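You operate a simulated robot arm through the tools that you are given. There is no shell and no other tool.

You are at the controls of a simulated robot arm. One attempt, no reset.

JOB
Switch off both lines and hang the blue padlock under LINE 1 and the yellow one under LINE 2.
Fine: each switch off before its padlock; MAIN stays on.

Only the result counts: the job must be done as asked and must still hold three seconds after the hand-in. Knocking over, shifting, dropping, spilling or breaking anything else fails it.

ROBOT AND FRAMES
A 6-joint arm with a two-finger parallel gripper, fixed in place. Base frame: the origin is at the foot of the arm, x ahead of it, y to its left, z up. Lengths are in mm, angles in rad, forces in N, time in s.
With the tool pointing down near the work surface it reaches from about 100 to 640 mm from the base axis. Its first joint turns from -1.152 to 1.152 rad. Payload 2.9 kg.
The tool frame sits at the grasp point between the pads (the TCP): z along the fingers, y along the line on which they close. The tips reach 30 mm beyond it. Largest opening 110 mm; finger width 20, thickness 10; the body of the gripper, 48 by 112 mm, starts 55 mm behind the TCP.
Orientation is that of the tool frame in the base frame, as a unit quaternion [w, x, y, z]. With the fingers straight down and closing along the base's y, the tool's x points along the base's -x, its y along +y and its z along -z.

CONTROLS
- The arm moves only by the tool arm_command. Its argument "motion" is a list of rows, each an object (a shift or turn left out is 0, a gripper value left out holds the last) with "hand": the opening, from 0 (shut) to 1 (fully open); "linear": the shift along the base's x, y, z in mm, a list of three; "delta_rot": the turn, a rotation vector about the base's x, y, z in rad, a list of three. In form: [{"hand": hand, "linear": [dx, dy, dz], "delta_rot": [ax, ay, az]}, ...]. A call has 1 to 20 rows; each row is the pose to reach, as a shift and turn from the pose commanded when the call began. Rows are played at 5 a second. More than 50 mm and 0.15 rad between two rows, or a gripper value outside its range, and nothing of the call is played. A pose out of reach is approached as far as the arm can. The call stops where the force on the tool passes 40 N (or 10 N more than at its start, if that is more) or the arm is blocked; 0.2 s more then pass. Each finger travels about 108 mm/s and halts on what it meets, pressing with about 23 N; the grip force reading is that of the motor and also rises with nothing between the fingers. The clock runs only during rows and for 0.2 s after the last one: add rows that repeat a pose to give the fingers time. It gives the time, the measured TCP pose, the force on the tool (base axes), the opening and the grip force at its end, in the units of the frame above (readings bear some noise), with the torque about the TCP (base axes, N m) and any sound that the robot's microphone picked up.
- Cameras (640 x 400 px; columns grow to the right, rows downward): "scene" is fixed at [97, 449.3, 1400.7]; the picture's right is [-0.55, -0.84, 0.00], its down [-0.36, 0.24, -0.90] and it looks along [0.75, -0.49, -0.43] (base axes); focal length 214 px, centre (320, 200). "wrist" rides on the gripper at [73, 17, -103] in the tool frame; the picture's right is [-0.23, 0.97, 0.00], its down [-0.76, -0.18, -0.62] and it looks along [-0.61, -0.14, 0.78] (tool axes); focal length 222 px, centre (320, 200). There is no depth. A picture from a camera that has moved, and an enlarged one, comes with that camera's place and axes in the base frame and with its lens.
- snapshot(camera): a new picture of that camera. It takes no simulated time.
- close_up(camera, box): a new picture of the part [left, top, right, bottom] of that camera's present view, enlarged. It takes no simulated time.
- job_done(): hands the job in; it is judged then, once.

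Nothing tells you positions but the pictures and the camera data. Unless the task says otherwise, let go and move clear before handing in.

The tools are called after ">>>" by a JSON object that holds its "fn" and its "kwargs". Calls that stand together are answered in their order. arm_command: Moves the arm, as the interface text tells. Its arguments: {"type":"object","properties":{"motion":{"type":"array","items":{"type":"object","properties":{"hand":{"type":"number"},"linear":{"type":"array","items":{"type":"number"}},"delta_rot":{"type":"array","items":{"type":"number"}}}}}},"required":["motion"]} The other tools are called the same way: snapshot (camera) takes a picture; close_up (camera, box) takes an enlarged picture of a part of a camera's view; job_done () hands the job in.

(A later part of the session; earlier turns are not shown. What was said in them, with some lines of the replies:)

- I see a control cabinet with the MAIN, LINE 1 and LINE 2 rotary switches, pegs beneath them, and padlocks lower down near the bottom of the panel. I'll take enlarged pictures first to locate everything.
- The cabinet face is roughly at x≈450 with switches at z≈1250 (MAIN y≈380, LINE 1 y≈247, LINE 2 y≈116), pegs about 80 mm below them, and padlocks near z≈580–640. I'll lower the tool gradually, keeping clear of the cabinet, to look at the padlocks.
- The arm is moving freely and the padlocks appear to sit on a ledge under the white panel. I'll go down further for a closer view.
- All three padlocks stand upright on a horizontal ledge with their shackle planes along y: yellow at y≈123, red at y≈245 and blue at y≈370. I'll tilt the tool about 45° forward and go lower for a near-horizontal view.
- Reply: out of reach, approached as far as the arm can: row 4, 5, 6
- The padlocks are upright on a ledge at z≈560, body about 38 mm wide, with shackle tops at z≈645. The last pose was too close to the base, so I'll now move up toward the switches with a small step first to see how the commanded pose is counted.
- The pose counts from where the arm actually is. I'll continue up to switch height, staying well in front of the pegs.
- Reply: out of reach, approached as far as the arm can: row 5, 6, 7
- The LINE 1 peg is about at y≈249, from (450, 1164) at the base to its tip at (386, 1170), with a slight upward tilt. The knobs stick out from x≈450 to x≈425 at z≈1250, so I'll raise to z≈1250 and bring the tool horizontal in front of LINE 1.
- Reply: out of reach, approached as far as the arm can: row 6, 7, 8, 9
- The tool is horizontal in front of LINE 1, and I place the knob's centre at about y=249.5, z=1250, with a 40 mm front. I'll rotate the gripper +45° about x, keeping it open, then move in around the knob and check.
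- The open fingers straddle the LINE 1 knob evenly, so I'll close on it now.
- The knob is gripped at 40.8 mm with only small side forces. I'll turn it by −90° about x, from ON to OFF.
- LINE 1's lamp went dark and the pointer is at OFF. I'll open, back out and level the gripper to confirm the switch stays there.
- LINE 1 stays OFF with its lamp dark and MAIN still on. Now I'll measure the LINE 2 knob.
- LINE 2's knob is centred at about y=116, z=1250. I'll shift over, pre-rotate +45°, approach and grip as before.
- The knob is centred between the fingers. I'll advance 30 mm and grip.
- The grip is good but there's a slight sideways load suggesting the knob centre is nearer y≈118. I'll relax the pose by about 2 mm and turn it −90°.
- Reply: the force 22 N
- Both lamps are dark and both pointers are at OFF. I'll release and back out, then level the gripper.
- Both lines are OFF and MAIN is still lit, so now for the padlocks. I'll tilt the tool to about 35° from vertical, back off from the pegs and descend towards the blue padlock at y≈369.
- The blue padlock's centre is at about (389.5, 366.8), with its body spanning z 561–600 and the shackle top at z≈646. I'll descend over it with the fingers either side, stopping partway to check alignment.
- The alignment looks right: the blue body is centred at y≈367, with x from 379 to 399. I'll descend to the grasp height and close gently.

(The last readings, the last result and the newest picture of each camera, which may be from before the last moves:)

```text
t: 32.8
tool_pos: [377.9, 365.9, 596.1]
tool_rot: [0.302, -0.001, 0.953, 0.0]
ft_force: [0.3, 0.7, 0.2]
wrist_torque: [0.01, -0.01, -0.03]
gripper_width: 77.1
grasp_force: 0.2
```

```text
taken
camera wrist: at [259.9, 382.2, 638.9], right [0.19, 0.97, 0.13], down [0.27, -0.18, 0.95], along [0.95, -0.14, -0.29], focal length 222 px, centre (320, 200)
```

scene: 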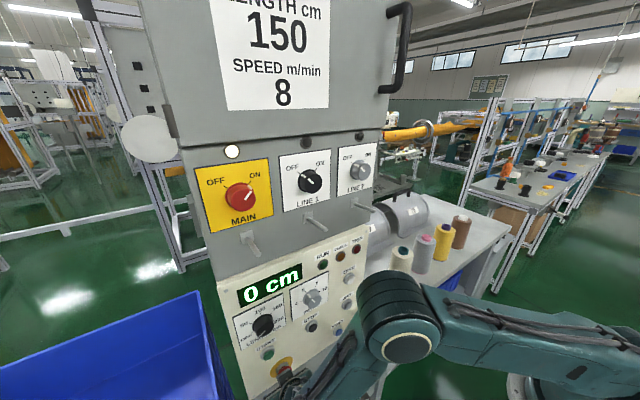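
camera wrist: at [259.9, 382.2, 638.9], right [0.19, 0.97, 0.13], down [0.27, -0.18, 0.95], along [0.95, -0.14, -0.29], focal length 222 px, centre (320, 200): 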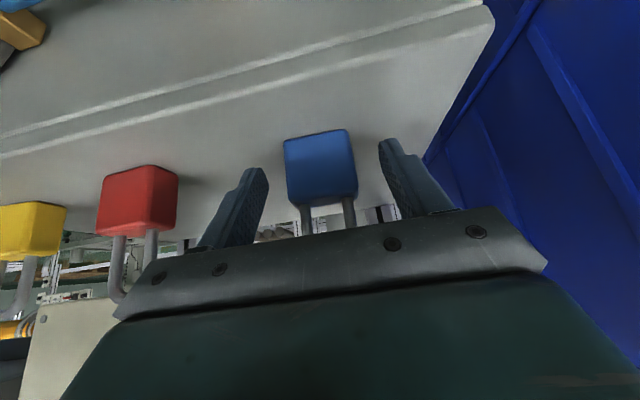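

The padlock sits centred between the fingers with no contact yet. Closing now.

>>> {"fn": "arm_command", "kwargs": {"motion": [{"hand": 0.5}, {"hand": 0.42}, {"hand": 0.36}, {"hand": 0.3}, {"hand": 0.2}, {"hand": 0.0}, {"hand": 0.0}]}}

>>> {"fn": "snapshot", "kwargs": {"camera": "wrist"}}

```text
t: 34.4
tool_pos: [379.2, 365.9, 596.7]
tool_rot: [0.302, -0.001, 0.953, 0.0]
ft_force: [0.2, -0.4, 1.2]
wrist_torque: [-0.01, -0.01, 0.0]
gripper_width: 41.5
grasp_force: 23.6
```

```text
taken
camera wrist: at [260.0, 382.3, 639.2], right [0.19, 0.97, 0.13], down [0.27, -0.18, 0.95], along [0.95, -0.14, -0.29], focal length 222 px, centre (320, 200)
```

wrist: 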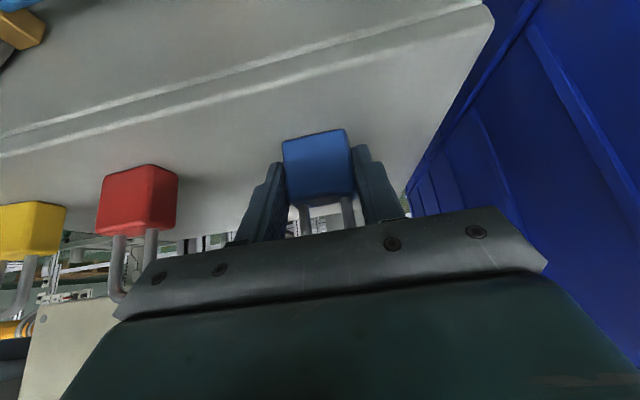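

It's gripped at about 41 mm. I'll lift slowly and check that the padlock comes along.

>>> {"fn": "arm_command", "kwargs": {"motion": [{"hand": 0.0}, {"hand": 0.0, "linear": [0, 0, 5]}, {"linear": [0, 0, 15]}, {"linear": [0, 0, 30]}, {"linear": [0, 0, 50]}]}}

>>> {"fn": "snapshot", "kwargs": {"camera": "wrist"}}

```text
t: 35.6
tool_pos: [377.9, 364.8, 647.1]
tool_rot: [0.302, 0.0, 0.953, -0.001]
ft_force: [-0.3, 0.0, -0.6]
wrist_torque: [-0.01, 0.04, -0.01]
gripper_width: 41.3
grasp_force: 23.3
```

```text
taken
camera wrist: at [259.5, 382.0, 689.7], right [0.19, 0.97, 0.13], down [0.27, -0.18, 0.95], along [0.95, -0.14, -0.29], focal length 222 px, centre (320, 200)
```

wrist: 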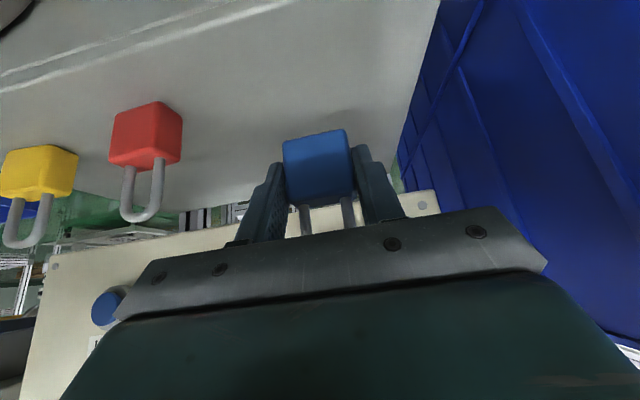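

The blue padlock is held and lifted clear. I'll carry it up in front of the LINE 1 peg, stopping short of the peg tip.

>>> {"fn": "arm_command", "kwargs": {"motion": [{"hand": 0, "linear": [0, 0, 20]}, {"linear": [-2, -5, 55]}, {"linear": [-6, -15, 95]}, {"linear": [-12, -30, 135]}, {"linear": [-18, -45, 175]}, {"linear": [-24, -60, 215]}, {"linear": [-30, -75, 255]}, {"linear": [-36, -90, 295]}, {"linear": [-38, -100, 335]}, {"linear": [-38, -110, 375]}, {"linear": [-38, -116, 415]}, {"linear": [-38, -116, 455]}, {"linear": [-38, -116, 490]}, {"linear": [-38, -116, 509]}, {"linear": [-38, -116, 509]}]}}

>>> {"fn": "snapshot", "kwargs": {"camera": "wrist"}}

>>> {"fn": "snapshot", "kwargs": {"camera": "scene"}}

>>> {"fn": "close_up", "kwargs": {"camera": "scene", "box": [270, 180, 400, 280]}}

>>> {"fn": "close_up", "kwargs": {"camera": "wrist", "box": [240, 120, 420, 250]}}

```text
t: 38.8
tool_pos: [339.5, 250.0, 1157.4]
tool_rot: [0.302, 0.0, 0.953, 0.0]
ft_force: [0.3, 0.1, -0.6]
wrist_torque: [0.01, 0.02, 0.02]
gripper_width: 41.3
grasp_force: 23.1
```

```text
taken
camera wrist: at [220.3, 266.3, 1199.1], right [0.19, 0.97, 0.13], down [0.27, -0.18, 0.95], along [0.95, -0.14, -0.29], focal length 222 px, centre (320, 200)
```

wrist: 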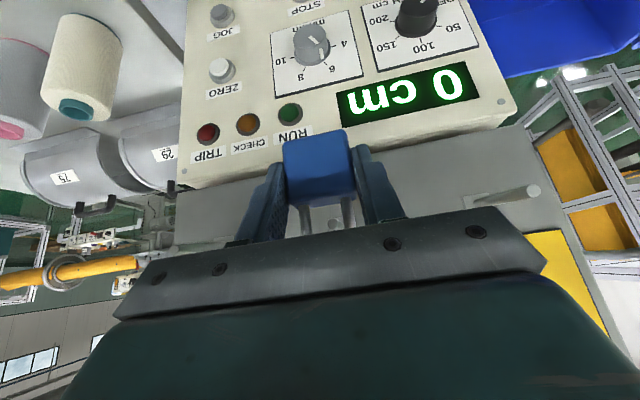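

```text
taken
```

scene: 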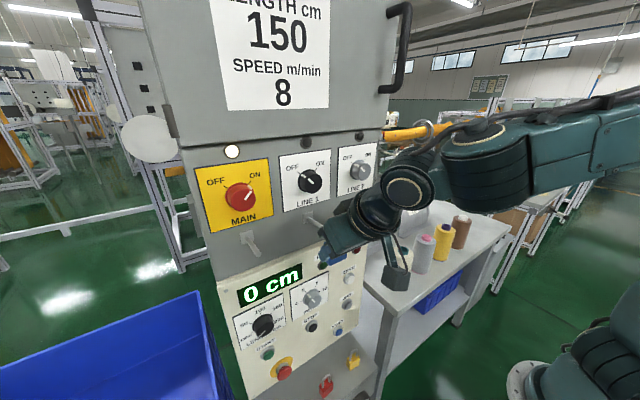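

```text
4.00 times, centred on (335, 230) of scene
camera zoom: at [97.0, 449.3, 1400.7], right [-0.55, -0.84, 0.0], down [-0.36, 0.24, -0.9], along [0.75, -0.49, -0.43], focal length 858 px, centre (260, 80)
```

zoom: 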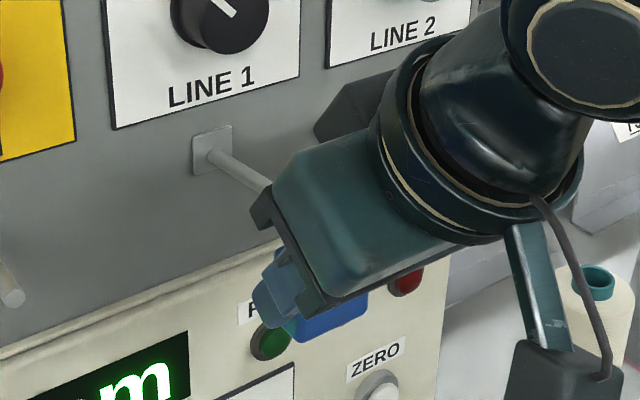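

```text
3.08 times, centred on (330, 185) of wrist
camera zoom: at [220.3, 266.3, 1199.1], right [0.19, 0.97, 0.13], down [0.27, -0.18, 0.95], along [0.95, -0.14, -0.29], focal length 684 px, centre (289, 246)
```

zoom: 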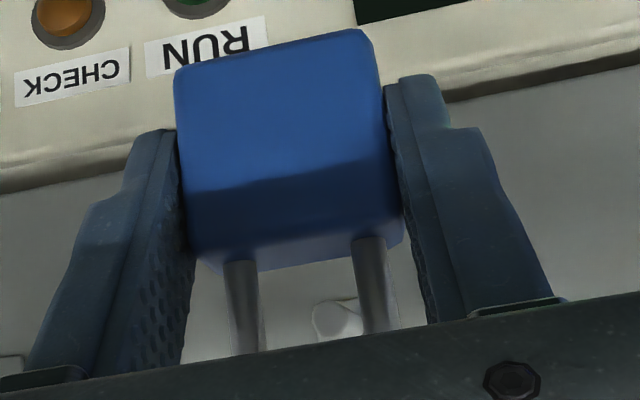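

Between the legs the wrist view shows the LINE 1 peg tip at y≈250.6, z≈1169, and the shackle's centre at y≈249.8. I'll lower about 10 mm so the peg is mid-window, then slide forward in small steps.

>>> {"fn": "arm_command", "kwargs": {"motion": [{"hand": 0, "linear": [0, 0.5, -5]}, {"linear": [0, 0.7, -10]}, {"linear": [10, 0.7, -10]}, {"linear": [20, 0.7, -10]}, {"linear": [30, 0.7, -10]}, {"linear": [40, 0.7, -10]}, {"linear": [40, 0.7, -10]}]}}

>>> {"fn": "snapshot", "kwargs": {"camera": "wrist"}}

>>> {"fn": "close_up", "kwargs": {"camera": "wrist", "box": [240, 120, 420, 250]}}

>>> {"fn": "close_up", "kwargs": {"camera": "scene", "box": [270, 180, 400, 280]}}

```text
t: 40.4
tool_pos: [381.1, 250.7, 1147.0]
tool_rot: [0.301, 0.0, 0.954, 0.0]
ft_force: [0.3, -0.3, -0.7]
wrist_torque: [0.0, 0.02, 0.0]
gripper_width: 41.1
grasp_force: 23.2
```

```text
taken
camera wrist: at [262.2, 267.6, 1187.9], right [0.19, 0.97, 0.13], down [0.26, -0.18, 0.95], along [0.95, -0.14, -0.29], focal length 222 px, centre (320, 200)
```

wrist: 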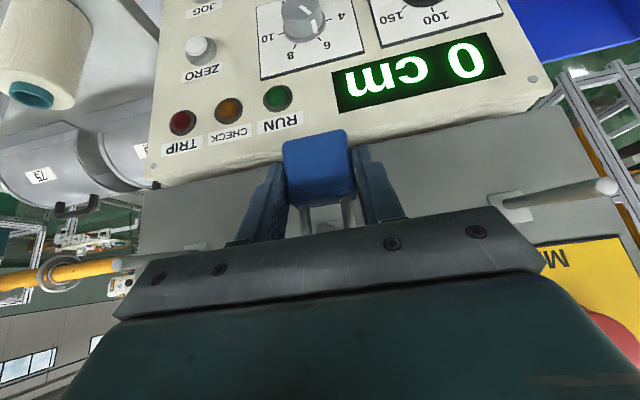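

```text
3.08 times, centred on (330, 185) of wrist
camera zoom: at [262.2, 267.6, 1187.9], right [0.19, 0.97, 0.13], down [0.26, -0.18, 0.95], along [0.95, -0.14, -0.29], focal length 684 px, centre (289, 246)
```

zoom: 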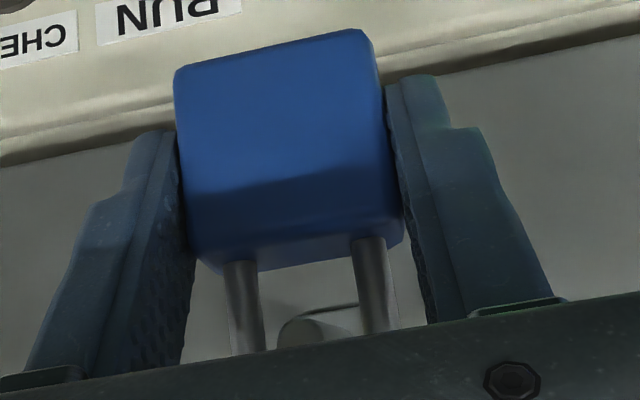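

```text
4.00 times, centred on (335, 230) of scene
camera zoom: at [97.1, 449.3, 1400.7], right [-0.55, -0.84, 0.0], down [-0.36, 0.24, -0.9], along [0.75, -0.49, -0.43], focal length 858 px, centre (260, 80)
```

zoom: 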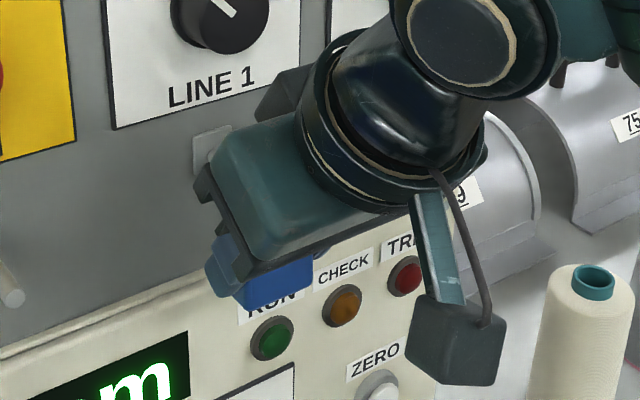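

The peg tip is centred between the shackle legs with no contact force. I'll slide about 18 mm further on and then lower until the shackle just rests on the peg.

>>> {"fn": "arm_command", "kwargs": {"motion": [{"hand": 0, "linear": [6, 0, 0]}, {"linear": [12, 0, 0]}, {"linear": [19, 0, 0]}, {"linear": [19, 0, -5]}, {"linear": [19, 0, -10]}, {"linear": [19, 0, -10]}]}}

>>> {"fn": "close_up", "kwargs": {"camera": "wrist", "box": [240, 120, 420, 250]}}

>>> {"fn": "close_up", "kwargs": {"camera": "scene", "box": [270, 180, 400, 280]}}

```text
t: 41.8
tool_pos: [398.9, 251.3, 1135.6]
tool_rot: [0.302, -0.001, 0.953, -0.001]
ft_force: [0.7, 0.0, -0.2]
wrist_torque: [0.03, 0.03, 0.0]
gripper_width: 41.4
grasp_force: 23.0
```

```text
3.08 times, centred on (330, 185) of wrist
camera zoom: at [280.6, 267.3, 1177.9], right [0.19, 0.97, 0.13], down [0.27, -0.18, 0.95], along [0.95, -0.14, -0.29], focal length 684 px, centre (289, 246)
```

zoom: 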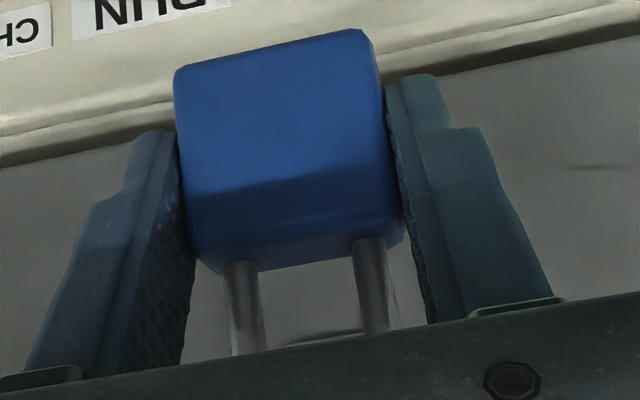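

```text
4.00 times, centred on (335, 230) of scene
camera zoom: at [97.1, 449.3, 1400.7], right [-0.55, -0.84, 0.0], down [-0.36, 0.24, -0.9], along [0.75, -0.49, -0.43], focal length 858 px, centre (260, 80)
```

zoom: 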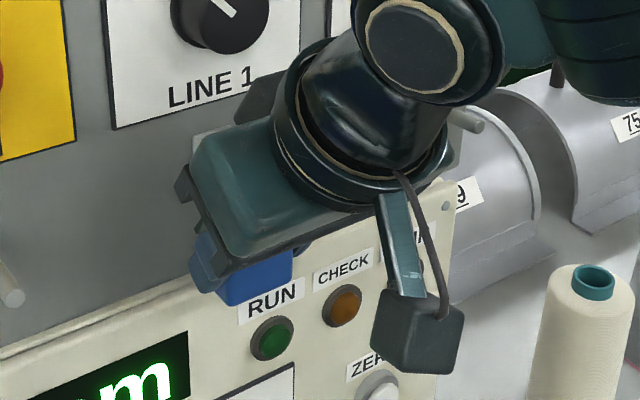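

No contact yet. I'll lower in 1 mm steps and watch for the shackle resting on the peg.

>>> {"fn": "arm_command", "kwargs": {"motion": [{"hand": 0, "linear": [0, 0, -1]}, {"linear": [0, 0, -2]}, {"linear": [0, 0, -3]}, {"linear": [0, 0, -3]}]}}

```text
t: 42.8
tool_pos: [398.6, 250.0, 1133.3]
tool_rot: [0.302, 0.0, 0.953, -0.001]
ft_force: [0.7, 0.0, -0.4]
wrist_torque: [-0.02, 0.0, 0.01]
gripper_width: 41.5
grasp_force: 22.8
```

>>> {"fn": "arm_command", "kwargs": {"motion": [{"hand": 0, "linear": [0, 0, -1]}, {"linear": [0, 0, -2]}, {"linear": [0, 0, -2]}]}}

```text
t: 43.6
tool_pos: [398.5, 250.7, 1131.1]
tool_rot: [0.301, -0.001, 0.954, -0.001]
ft_force: [0.3, -0.2, -0.6]
wrist_torque: [-0.01, 0.02, -0.02]
gripper_width: 41.5
grasp_force: 22.9
```

>>> {"fn": "arm_command", "kwargs": {"motion": [{"hand": 0, "linear": [0, 0, -1]}, {"linear": [0, 0, -2]}, {"linear": [0, 0, -2]}]}}

```text
t: 44.4
tool_pos: [400.9, 250.5, 1129.4]
tool_rot: [0.303, 0.0, 0.953, 0.0]
ft_force: [-1.8, 0.3, 6.3]
wrist_torque: [0.04, -0.1, 0.02]
gripper_width: 41.8
grasp_force: 22.9
```

The shackle is now resting on the peg (6 N upward, and the torque is consistent with contact at the shackle). I'll open the fingers gradually.

>>> {"fn": "arm_command", "kwargs": {"motion": [{"hand": 0.4}, {"hand": 0.44}, {"hand": 0.48}, {"hand": 0.52}, {"hand": 0.56}, {"hand": 0.6}, {"hand": 0.6}, {"hand": 0.6}]}}

>>> {"fn": "snapshot", "kwargs": {"camera": "wrist"}}

>>> {"fn": "close_up", "kwargs": {"camera": "wrist", "box": [220, 100, 440, 250]}}

>>> {"fn": "close_up", "kwargs": {"camera": "scene", "box": [270, 180, 400, 280]}}

```text
t: 46.2
tool_pos: [399.2, 250.7, 1128.4]
tool_rot: [0.302, 0.0, 0.953, -0.002]
ft_force: [-0.4, -0.8, -0.1]
wrist_torque: [0.01, -0.01, -0.05]
gripper_width: 66.1
grasp_force: 0.1
```

```text
taken
camera wrist: at [280.5, 267.2, 1171.3], right [0.19, 0.97, 0.13], down [0.27, -0.18, 0.95], along [0.95, -0.14, -0.29], focal length 222 px, centre (320, 200)
```

wrist: 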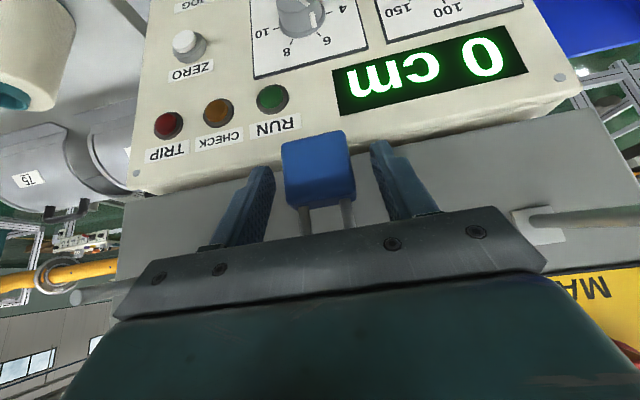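

```text
2.67 times, centred on (330, 175) of wrist
camera zoom: at [280.5, 267.2, 1171.3], right [0.19, 0.97, 0.13], down [0.27, -0.18, 0.95], along [0.95, -0.14, -0.29], focal length 592 px, centre (293, 267)
```

zoom: 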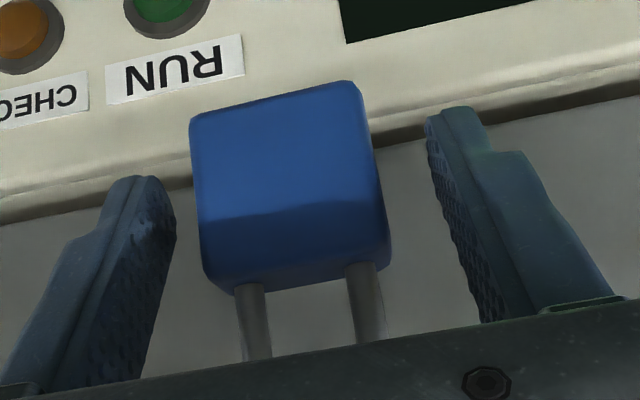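

```text
4.00 times, centred on (335, 230) of scene
camera zoom: at [97.0, 449.3, 1400.7], right [-0.55, -0.84, 0.0], down [-0.36, 0.24, -0.9], along [0.75, -0.49, -0.43], focal length 858 px, centre (260, 80)
```

zoom: 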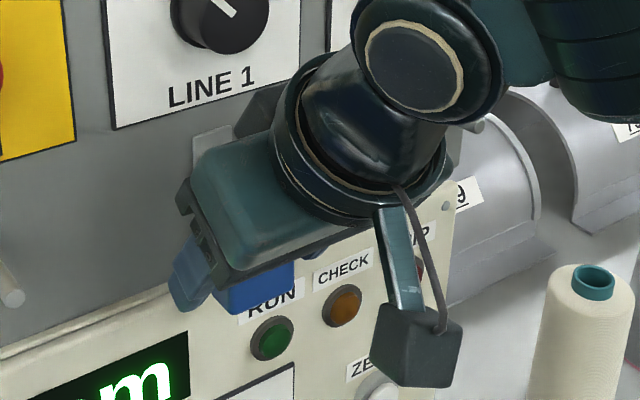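

The padlock is hanging freely on the peg. I'll back straight out.

>>> {"fn": "arm_command", "kwargs": {"motion": [{"hand": 0.6, "linear": [-10, 0, 0]}, {"linear": [-22, 0, 0]}, {"linear": [-36, 0, 0]}, {"linear": [-50, 0, 0]}, {"linear": [-65, 0, 0]}, {"linear": [-80, 0, 0]}]}}

>>> {"fn": "snapshot", "kwargs": {"camera": "wrist"}}

>>> {"fn": "close_up", "kwargs": {"camera": "scene", "box": [230, 160, 400, 280]}}

```text
t: 47.6
tool_pos: [318.4, 250.2, 1128.6]
tool_rot: [0.301, 0.001, 0.954, -0.001]
ft_force: [-0.8, -0.8, 0.6]
wrist_torque: [-0.04, -0.04, 0.01]
gripper_width: 66.0
grasp_force: 0.1
```

```text
taken
camera wrist: at [199.9, 267.2, 1171.1], right [0.19, 0.97, 0.13], down [0.26, -0.18, 0.95], along [0.95, -0.14, -0.29], focal length 222 px, centre (320, 200)
```

wrist: 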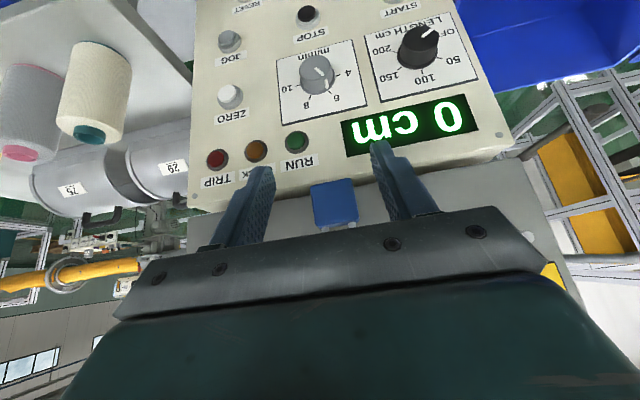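

```text
3.33 times, centred on (315, 220) of scene
camera zoom: at [97.0, 449.3, 1400.7], right [-0.55, -0.84, 0.0], down [-0.36, 0.24, -0.9], along [0.75, -0.49, -0.43], focal length 715 px, centre (337, 133)
```

zoom: 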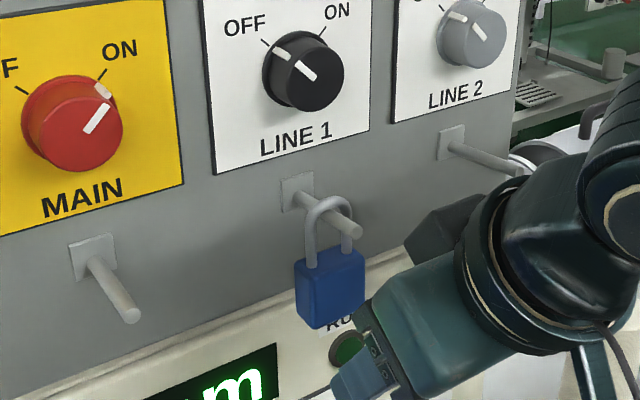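

The blue padlock hangs on the LINE 1 peg, with both switches OFF and MAIN on. Now I'll go down toward the yellow padlock, stopping above it to check the surroundings.

>>> {"fn": "arm_command", "kwargs": {"motion": [{"hand": 0.7, "linear": [0, -5, -35]}, {"linear": [0, -15, -75]}, {"linear": [0, -30, -115]}, {"linear": [0, -45, -155]}, {"linear": [0, -60, -195]}, {"linear": [0, -75, -235]}, {"linear": [5, -90, -270]}, {"linear": [15, -105, -305]}, {"linear": [25, -118, -335]}, {"linear": [35, -128, -360]}]}}

>>> {"fn": "snapshot", "kwargs": {"camera": "wrist"}}

>>> {"fn": "snapshot", "kwargs": {"camera": "scene"}}

```text
t: 49.8
tool_pos: [355.5, 122.0, 768.8]
tool_rot: [0.301, -0.001, 0.953, 0.001]
ft_force: [0.3, -0.3, -0.1]
wrist_torque: [0.01, -0.01, -0.03]
gripper_width: 77.0
grasp_force: 0.1
```

```text
taken
camera wrist: at [235.6, 139.4, 811.5], right [0.18, 0.97, 0.13], down [0.26, -0.18, 0.95], along [0.95, -0.14, -0.29], focal length 222 px, centre (320, 200)
```

wrist: 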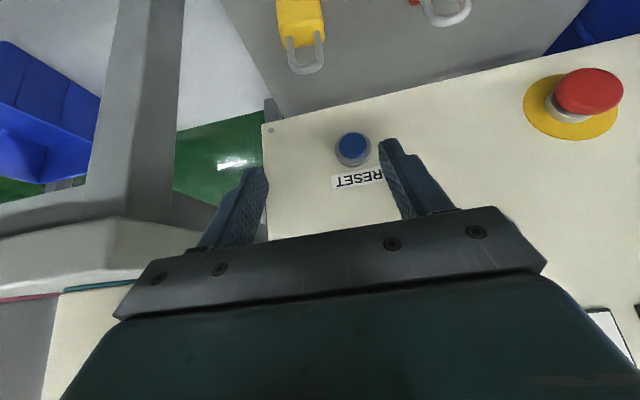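

```text
taken
```

scene: 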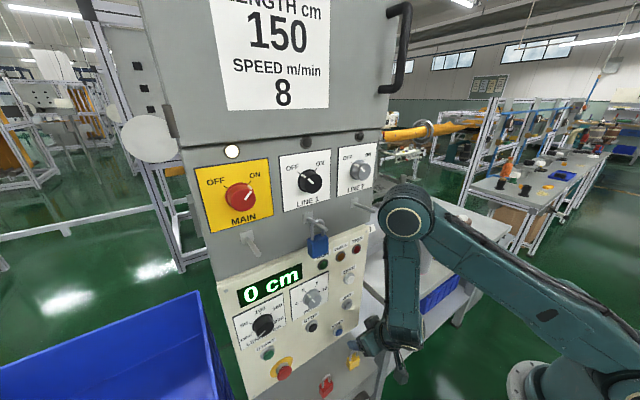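

I see the neighbouring bench (post and slab) on the −y side near the ledge. I'll look closer to judge clearance before descending.

>>> {"fn": "close_up", "kwargs": {"camera": "wrist", "box": [0, 0, 320, 320]}}

>>> {"fn": "close_up", "kwargs": {"camera": "scene", "box": [320, 220, 480, 400]}}

```text
1.25 times, centred on (160, 160) of wrist
camera zoom: at [235.6, 139.4, 811.5], right [0.18, 0.97, 0.13], down [0.26, -0.18, 0.95], along [0.95, -0.14, -0.29], focal length 278 px, centre (520, 250)
```

zoom: 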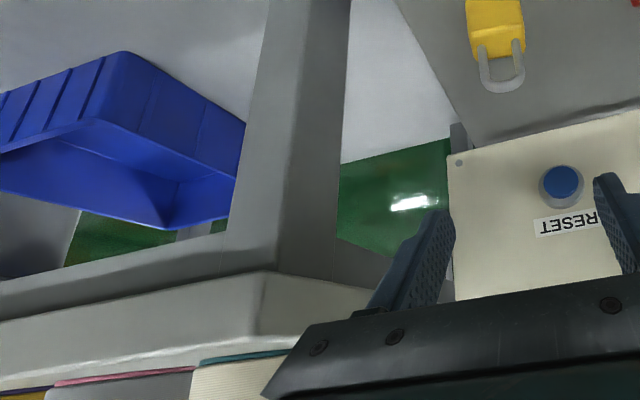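

```text
2.22 times, centred on (400, 310) of scene
camera zoom: at [97.0, 449.3, 1400.7], right [-0.55, -0.84, 0.0], down [-0.36, 0.24, -0.9], along [0.75, -0.49, -0.43], focal length 477 px, centre (142, -44)
```

zoom: 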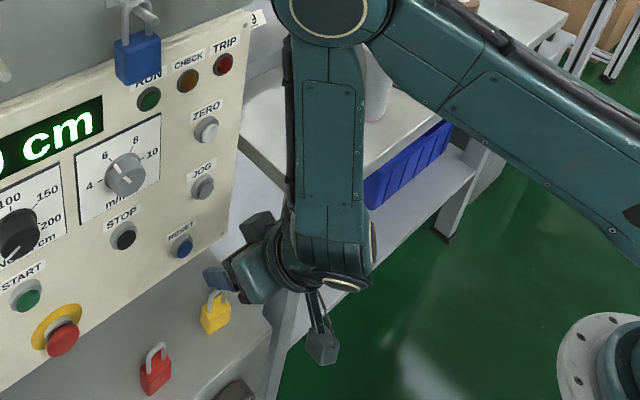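

The bench corner is near (330, 8, 798), more than 50 mm from where the gripper will be, so the way is clear. Now I'll measure the yellow padlock.

>>> {"fn": "arm_command", "kwargs": {"motion": [{"hand": 0.7, "linear": [10, -2, -35]}, {"linear": [20, -4, -75]}, {"linear": [28, -4, -110]}, {"linear": [28, -4, -110]}]}}

>>> {"fn": "snapshot", "kwargs": {"camera": "wrist"}}

>>> {"fn": "close_up", "kwargs": {"camera": "wrist", "box": [200, 30, 440, 200]}}

```text
t: 50.8
tool_pos: [381.3, 118.0, 659.0]
tool_rot: [0.301, 0.0, 0.954, 0.0]
ft_force: [0.3, 0.0, 0.5]
wrist_torque: [0.01, 0.0, 0.02]
gripper_width: 76.8
grasp_force: 0.0
```

```text
taken
camera wrist: at [262.5, 134.4, 701.2], right [0.19, 0.97, 0.13], down [0.27, -0.18, 0.95], along [0.95, -0.14, -0.29], focal length 222 px, centre (320, 200)
```

wrist: 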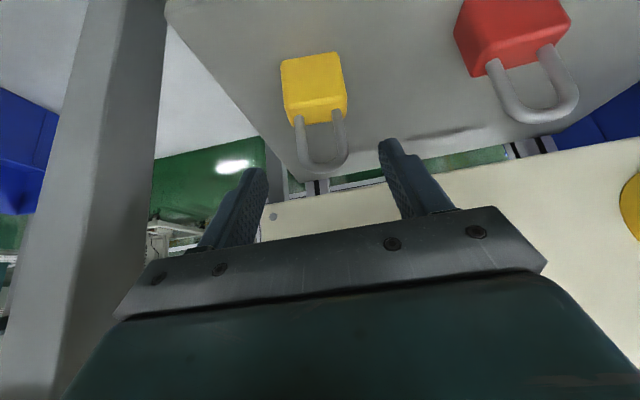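

```text
2.35 times, centred on (320, 115) of wrist
camera zoom: at [262.5, 134.4, 701.2], right [0.19, 0.97, 0.13], down [0.27, -0.18, 0.95], along [0.95, -0.14, -0.29], focal length 523 px, centre (320, 400)
```

zoom: 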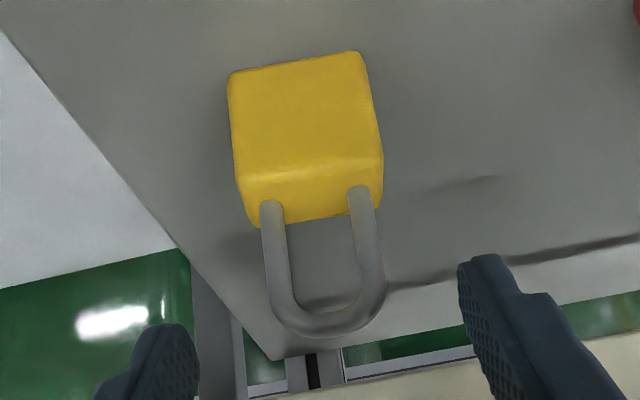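

The yellow padlock's body centre is at about (392.5, 121.5), yawed about 6° about z. I'll match that yaw, shift slightly and descend to grasp height.

>>> {"fn": "arm_command", "kwargs": {"motion": [{"hand": 0.7, "linear": [-0.5, 2.5, -5], "delta_rot": [0, 0, -0.05]}, {"linear": [-1, 4.7, -15], "delta_rot": [0, 0, -0.1]}, {"linear": [-1, 4.7, -35], "delta_rot": [0, 0, -0.1]}, {"linear": [-1, 4.7, -52], "delta_rot": [0, 0, -0.1]}, {"linear": [-1, 4.7, -62.5], "delta_rot": [0, 0, -0.1]}, {"linear": [-1, 4.7, -62.5], "delta_rot": [0, 0, -0.1]}]}}

>>> {"fn": "snapshot", "kwargs": {"camera": "wrist"}}

>>> {"fn": "close_up", "kwargs": {"camera": "wrist", "box": [220, 100, 440, 250]}}

```text
t: 52.2
tool_pos: [381.8, 122.9, 595.3]
tool_rot: [0.301, 0.048, 0.952, -0.016]
ft_force: [0.0, -0.4, -0.1]
wrist_torque: [0.03, 0.01, 0.01]
gripper_width: 77.2
grasp_force: 0.1
```

```text
taken
camera wrist: at [265.0, 151.3, 638.7], right [0.28, 0.95, 0.13], down [0.25, -0.2, 0.95], along [0.93, -0.24, -0.29], focal length 222 px, centre (320, 200)
```

wrist: 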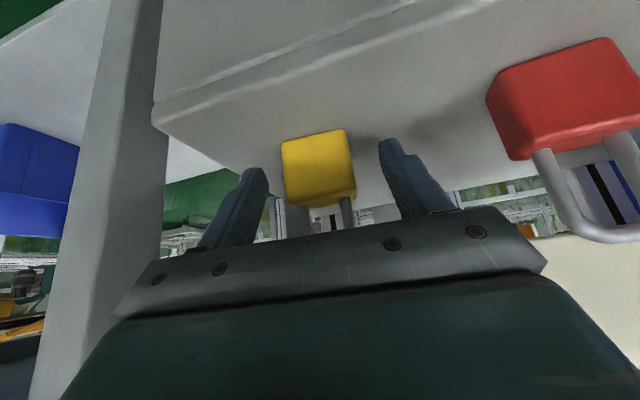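

```text
2.67 times, centred on (330, 175) of wrist
camera zoom: at [265.0, 151.3, 638.7], right [0.28, 0.95, 0.13], down [0.25, -0.2, 0.95], along [0.93, -0.24, -0.29], focal length 592 px, centre (293, 267)
```

zoom: 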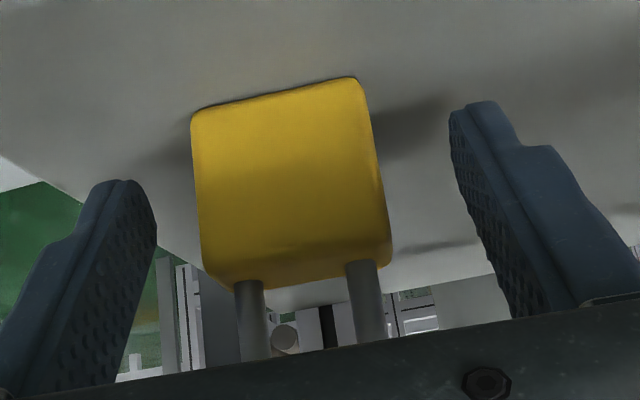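

The yellow padlock sits in the same place in the hand as the blue one did. Closing and lifting gently.

>>> {"fn": "arm_command", "kwargs": {"motion": [{"hand": 0.5}, {"hand": 0.42}, {"hand": 0.36}, {"hand": 0.3}, {"hand": 0.2}, {"hand": 0.0}, {"hand": 0.0}, {"hand": 0.0}, {"hand": 0.0, "linear": [0, 0, 5]}, {"linear": [0, 0, 15]}, {"linear": [0, 0, 30]}, {"linear": [0, 0, 50]}]}}

>>> {"fn": "snapshot", "kwargs": {"camera": "wrist"}}

```text
t: 54.8
tool_pos: [381.5, 123.3, 646.4]
tool_rot: [0.3, 0.048, 0.952, -0.016]
ft_force: [0.5, 0.3, -1.0]
wrist_torque: [0.03, 0.02, -0.03]
gripper_width: 41.4
grasp_force: 23.1
```

```text
taken
camera wrist: at [264.5, 151.7, 688.8], right [0.28, 0.95, 0.13], down [0.25, -0.2, 0.95], along [0.93, -0.24, -0.29], focal length 222 px, centre (320, 200)
```

wrist: 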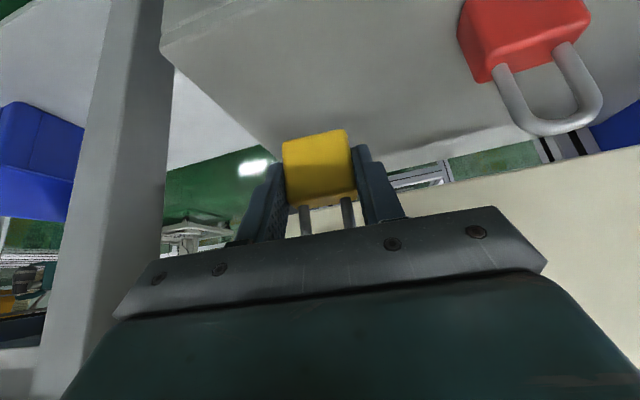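

Yellow is lifted. I'll carry it up in front of the LINE 2 peg, squaring the yaw on the way and stopping short of the tip.

>>> {"fn": "arm_command", "kwargs": {"motion": [{"hand": 0, "linear": [0, 0, 20]}, {"linear": [-4, 0, 55], "delta_rot": [0, 0, 0.02]}, {"linear": [-10, -1, 95], "delta_rot": [0, 0, 0.04]}, {"linear": [-16, -2, 135], "delta_rot": [0, 0, 0.06]}, {"linear": [-22, -3, 175], "delta_rot": [0, 0, 0.08]}, {"linear": [-28, -4, 215], "delta_rot": [0, 0, 0.1]}, {"linear": [-34, -5, 255], "delta_rot": [0, 0, 0.1]}, {"linear": [-40, -6, 295], "delta_rot": [0, 0, 0.1]}, {"linear": [-42, -6, 335], "delta_rot": [0, 0, 0.1]}, {"linear": [-42, -6, 375], "delta_rot": [0, 0, 0.1]}, {"linear": [-42, -6, 415], "delta_rot": [0, 0, 0.1]}, {"linear": [-42, -6, 455], "delta_rot": [0, 0, 0.1]}, {"linear": [-42, -6, 490], "delta_rot": [0, 0, 0.1]}, {"linear": [-42, -6, 511], "delta_rot": [0, 0, 0.1]}, {"linear": [-42, -6, 511], "delta_rot": [0, 0, 0.1]}]}}

>>> {"fn": "snapshot", "kwargs": {"camera": "wrist"}}

>>> {"fn": "close_up", "kwargs": {"camera": "wrist", "box": [240, 120, 420, 250]}}

>>> {"fn": "close_up", "kwargs": {"camera": "scene", "box": [270, 160, 440, 280]}}

```text
t: 58.0
tool_pos: [339.1, 116.6, 1158.3]
tool_rot: [0.302, -0.001, 0.953, 0.0]
ft_force: [0.2, 0.2, -0.8]
wrist_torque: [0.04, 0.01, 0.0]
gripper_width: 41.7
grasp_force: 23.5
```

```text
taken
camera wrist: at [220.1, 133.9, 1200.4], right [0.18, 0.97, 0.13], down [0.27, -0.18, 0.95], along [0.95, -0.14, -0.29], focal length 222 px, centre (320, 200)
```

wrist: 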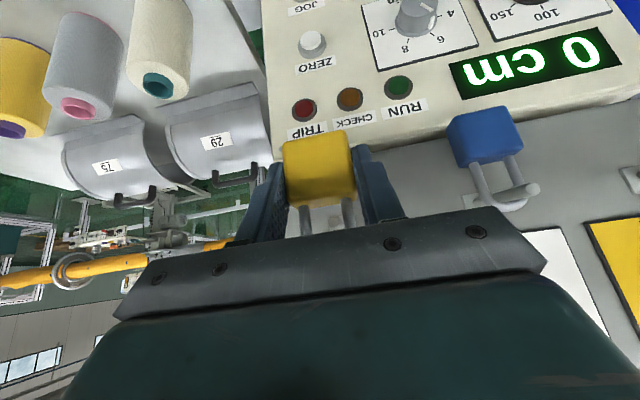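

```text
3.08 times, centred on (330, 185) of wrist
camera zoom: at [220.1, 133.9, 1200.4], right [0.18, 0.97, 0.13], down [0.27, -0.18, 0.95], along [0.95, -0.14, -0.29], focal length 684 px, centre (289, 246)
```

zoom: 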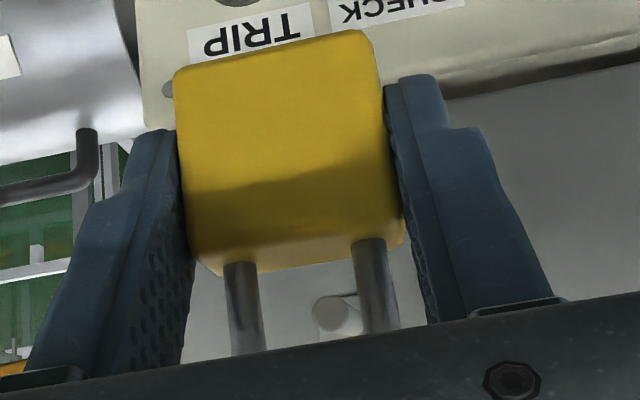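

```text
3.33 times, centred on (355, 220) of scene
camera zoom: at [97.0, 449.3, 1400.7], right [-0.55, -0.84, 0.0], down [-0.36, 0.24, -0.9], along [0.75, -0.49, -0.43], focal length 715 px, centre (203, 133)
```

zoom: 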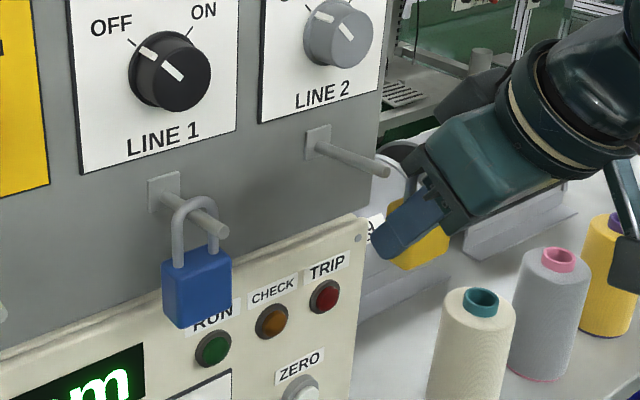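

The LINE 2 peg tip is at y≈117.5, z≈1170 and the shackle's centre is at y≈117.4, so it's aligned. I'll lower 10 mm and slide forward 40 mm as before.

>>> {"fn": "arm_command", "kwargs": {"motion": [{"hand": 0, "linear": [0, 0, -5]}, {"linear": [0, 0.2, -10]}, {"linear": [10, 0.2, -10]}, {"linear": [20, 0.2, -10]}, {"linear": [30, 0.2, -10]}, {"linear": [40, 0.2, -10]}, {"linear": [40, 0.2, -10]}]}}

>>> {"fn": "close_up", "kwargs": {"camera": "wrist", "box": [240, 120, 420, 250]}}

>>> {"fn": "close_up", "kwargs": {"camera": "scene", "box": [270, 160, 440, 280]}}

```text
t: 59.6
tool_pos: [378.9, 117.7, 1147.4]
tool_rot: [0.301, 0.0, 0.954, 0.0]
ft_force: [0.3, -0.4, -1.1]
wrist_torque: [-0.02, -0.04, -0.01]
gripper_width: 41.7
grasp_force: 22.8
```

```text
3.08 times, centred on (330, 185) of wrist
camera zoom: at [260.5, 133.9, 1189.9], right [0.19, 0.97, 0.13], down [0.27, -0.18, 0.95], along [0.95, -0.14, -0.29], focal length 684 px, centre (289, 246)
```

zoom: 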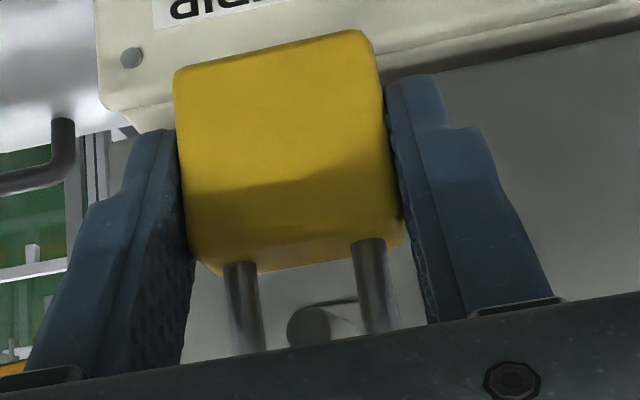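

```text
3.33 times, centred on (355, 220) of scene
camera zoom: at [97.1, 449.3, 1400.7], right [-0.55, -0.84, 0.0], down [-0.36, 0.24, -0.9], along [0.75, -0.49, -0.43], focal length 715 px, centre (203, 133)
```

zoom: 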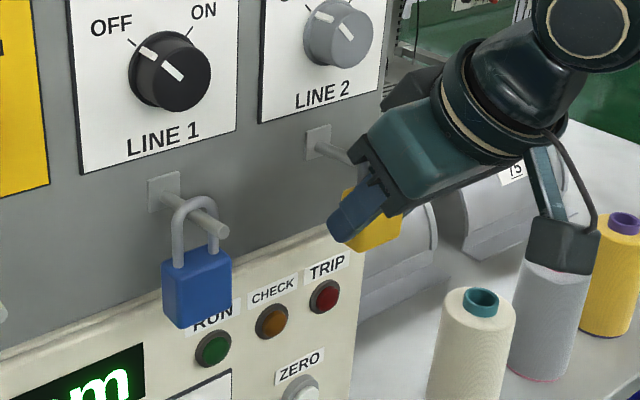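

The peg tip is well centred in the shackle window with no contact. Sliding on further, then lowering.

>>> {"fn": "arm_command", "kwargs": {"motion": [{"hand": 0, "linear": [7, 0, 0]}, {"linear": [14, 0, 0]}, {"linear": [20, 0, 0]}, {"linear": [20, 0, -5]}, {"linear": [20, 0, -11]}, {"linear": [20, 0, -11]}]}}

>>> {"fn": "close_up", "kwargs": {"camera": "wrist", "box": [240, 120, 420, 250]}}

>>> {"fn": "close_up", "kwargs": {"camera": "scene", "box": [270, 160, 440, 280]}}

```text
t: 61.0
tool_pos: [399.5, 117.1, 1137.6]
tool_rot: [0.302, 0.0, 0.953, -0.001]
ft_force: [0.2, -0.5, 0.2]
wrist_torque: [0.05, 0.0, -0.05]
gripper_width: 41.5
grasp_force: 22.5
```

```text
3.08 times, centred on (330, 185) of wrist
camera zoom: at [280.2, 134.3, 1178.6], right [0.19, 0.97, 0.13], down [0.27, -0.18, 0.95], along [0.95, -0.14, -0.29], focal length 684 px, centre (289, 246)
```

zoom: 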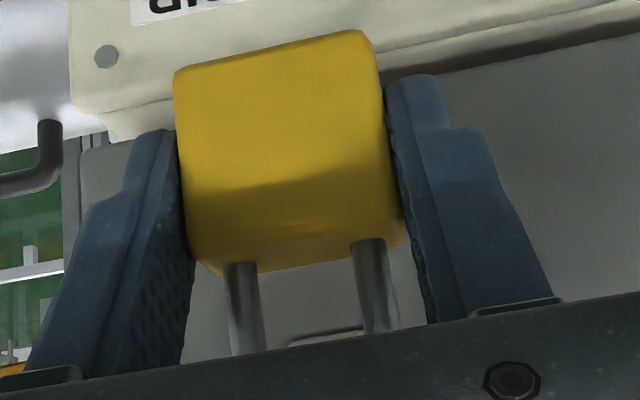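

```text
3.33 times, centred on (355, 220) of scene
camera zoom: at [97.1, 449.3, 1400.7], right [-0.55, -0.84, 0.0], down [-0.36, 0.24, -0.9], along [0.75, -0.49, -0.43], focal length 715 px, centre (203, 133)
```

zoom: 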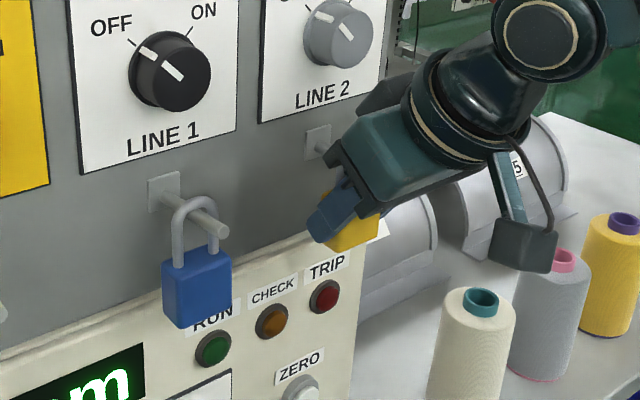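

Still contact-free. Lowering in small steps to find where the shackle rests on the peg.

>>> {"fn": "arm_command", "kwargs": {"motion": [{"hand": 0, "linear": [0, 0, -1.5]}, {"linear": [0, 0, -3]}, {"linear": [0, 0, -4.5]}, {"linear": [0, 0, -4.5]}]}}

```text
t: 62.0
tool_pos: [399.2, 117.4, 1132.2]
tool_rot: [0.302, -0.001, 0.953, 0.0]
ft_force: [-0.5, 0.3, -0.3]
wrist_torque: [-0.03, 0.0, -0.02]
gripper_width: 41.5
grasp_force: 22.7
```

>>> {"fn": "arm_command", "kwargs": {"motion": [{"hand": 0, "linear": [0, 0, -1]}, {"linear": [0, 0, -2]}, {"linear": [0, 0, -2]}]}}

```text
t: 62.8
tool_pos: [398.7, 118.3, 1129.1]
tool_rot: [0.301, -0.001, 0.954, -0.001]
ft_force: [0.6, 0.2, -0.5]
wrist_torque: [0.0, 0.01, -0.02]
gripper_width: 41.2
grasp_force: 23.4
```

>>> {"fn": "arm_command", "kwargs": {"motion": [{"hand": 0, "linear": [0, 0, -1]}, {"linear": [0, 0, -1.5]}, {"linear": [0, 0, -1.5]}]}}

```text
t: 63.6
tool_pos: [399.1, 117.5, 1128.6]
tool_rot: [0.302, -0.001, 0.953, 0.001]
ft_force: [-1.3, -1.3, 7.6]
wrist_torque: [0.05, -0.12, 0.0]
gripper_width: 41.3
grasp_force: 22.8
```

The yellow shackle is now resting on the LINE 2 peg with 7.6 N upward and the same torque sign as before. I'll open the fingers gradually and look.

>>> {"fn": "arm_command", "kwargs": {"motion": [{"hand": 0.4}, {"hand": 0.44}, {"hand": 0.48}, {"hand": 0.52}, {"hand": 0.56}, {"hand": 0.6}, {"hand": 0.6}, {"hand": 0.6}]}}

>>> {"fn": "snapshot", "kwargs": {"camera": "wrist"}}

>>> {"fn": "close_up", "kwargs": {"camera": "scene", "box": [270, 160, 440, 280]}}

```text
t: 65.4
tool_pos: [398.9, 118.2, 1129.4]
tool_rot: [0.302, -0.001, 0.953, 0.0]
ft_force: [-0.5, -0.6, -0.3]
wrist_torque: [0.01, 0.01, 0.02]
gripper_width: 66.0
grasp_force: 0.0
```

```text
taken
camera wrist: at [280.6, 134.0, 1170.7], right [0.19, 0.97, 0.13], down [0.27, -0.18, 0.95], along [0.95, -0.14, -0.29], focal length 222 px, centre (320, 200)
```

wrist: 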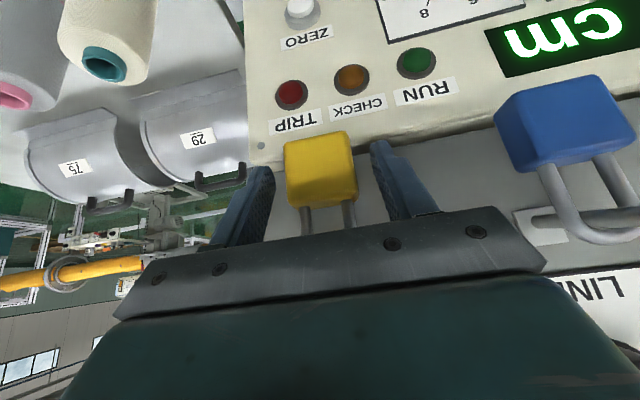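

```text
3.33 times, centred on (355, 220) of scene
camera zoom: at [97.0, 449.3, 1400.7], right [-0.55, -0.84, 0.0], down [-0.36, 0.24, -0.9], along [0.75, -0.49, -0.43], focal length 715 px, centre (203, 133)
```

zoom: 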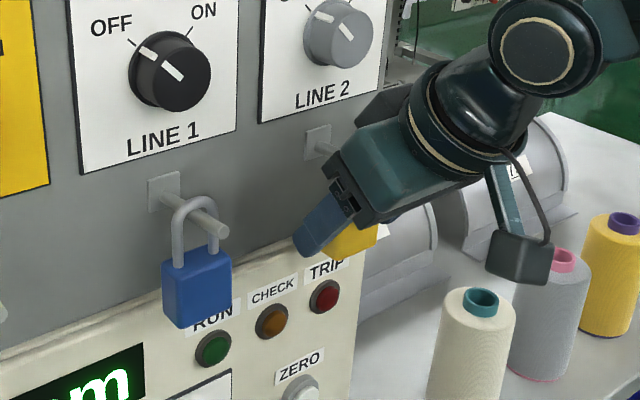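

The yellow padlock is hanging between the open fingers. I'll back straight out.

>>> {"fn": "arm_command", "kwargs": {"motion": [{"hand": 0.6, "linear": [-10, 0, 0]}, {"linear": [-22, 0, 0]}, {"linear": [-36, 0, 0]}, {"linear": [-50, 0, 0]}, {"linear": [-65, 0, 0]}, {"linear": [-80, 0, 0]}, {"linear": [-110, 0, 0]}, {"linear": [-140, 0, 0]}]}}

>>> {"fn": "snapshot", "kwargs": {"camera": "wrist"}}

>>> {"fn": "snapshot", "kwargs": {"camera": "scene"}}

>>> {"fn": "close_up", "kwargs": {"camera": "scene", "box": [200, 130, 420, 280]}}

```text
t: 67.2
tool_pos: [260.3, 116.8, 1127.4]
tool_rot: [0.302, 0.001, 0.953, 0.0]
ft_force: [-0.9, -0.2, -0.4]
wrist_torque: [-0.01, -0.01, -0.02]
gripper_width: 66.1
grasp_force: 0.0
```

```text
taken
camera wrist: at [140.6, 134.0, 1170.6], right [0.19, 0.97, 0.13], down [0.26, -0.18, 0.95], along [0.95, -0.14, -0.29], focal length 222 px, centre (320, 200)
```

wrist: 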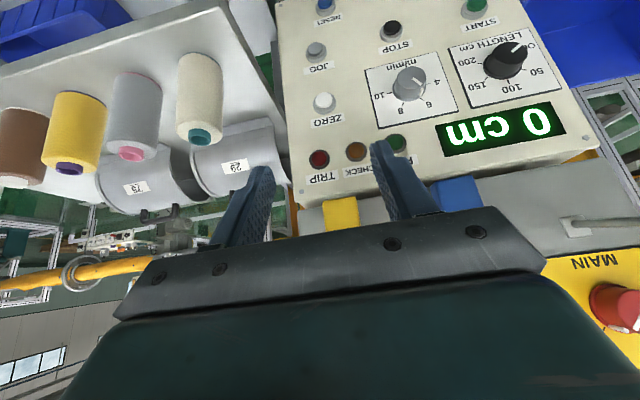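

```text
taken
```

scene: 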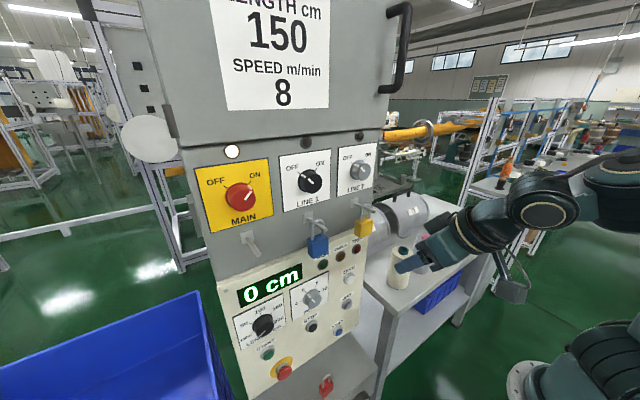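

```text
2.67 times, centred on (310, 205) of scene
camera zoom: at [97.1, 449.3, 1400.7], right [-0.55, -0.84, 0.0], down [-0.36, 0.24, -0.9], along [0.75, -0.49, -0.43], focal length 572 px, centre (347, 187)
```

zoom: 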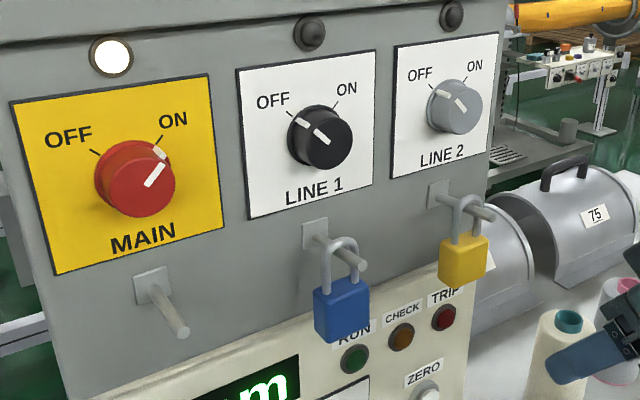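

Blue hangs under LINE 1 and yellow under LINE 2. Both switches are OFF with their lamps dark, MAIN is still on, the red padlock is undisturbed and the arm is clear, so I'm handing in.

>>> {"fn": "job_done", "kwargs": {}}

```text
The job is handed in.
```

I switched both lines off and hung the blue padlock under LINE 1 and the yellow one under LINE 2. The job is handed in, and no verdict has come back yet.

- **Switches:** LINE 1 and LINE 2 both point to OFF and their lamps are dark. Each was off before its padlock went on. MAIN is still on, with its lamp lit.
- **Padlocks:** each shackle rests on the peg under its switch. In the last picture both were hanging freely after I let go.
- **Surroundings:** the red padlock was not touched. I saw nothing knocked over or shifted, and the arm was clear of the cabinet and the bench when I handed in.
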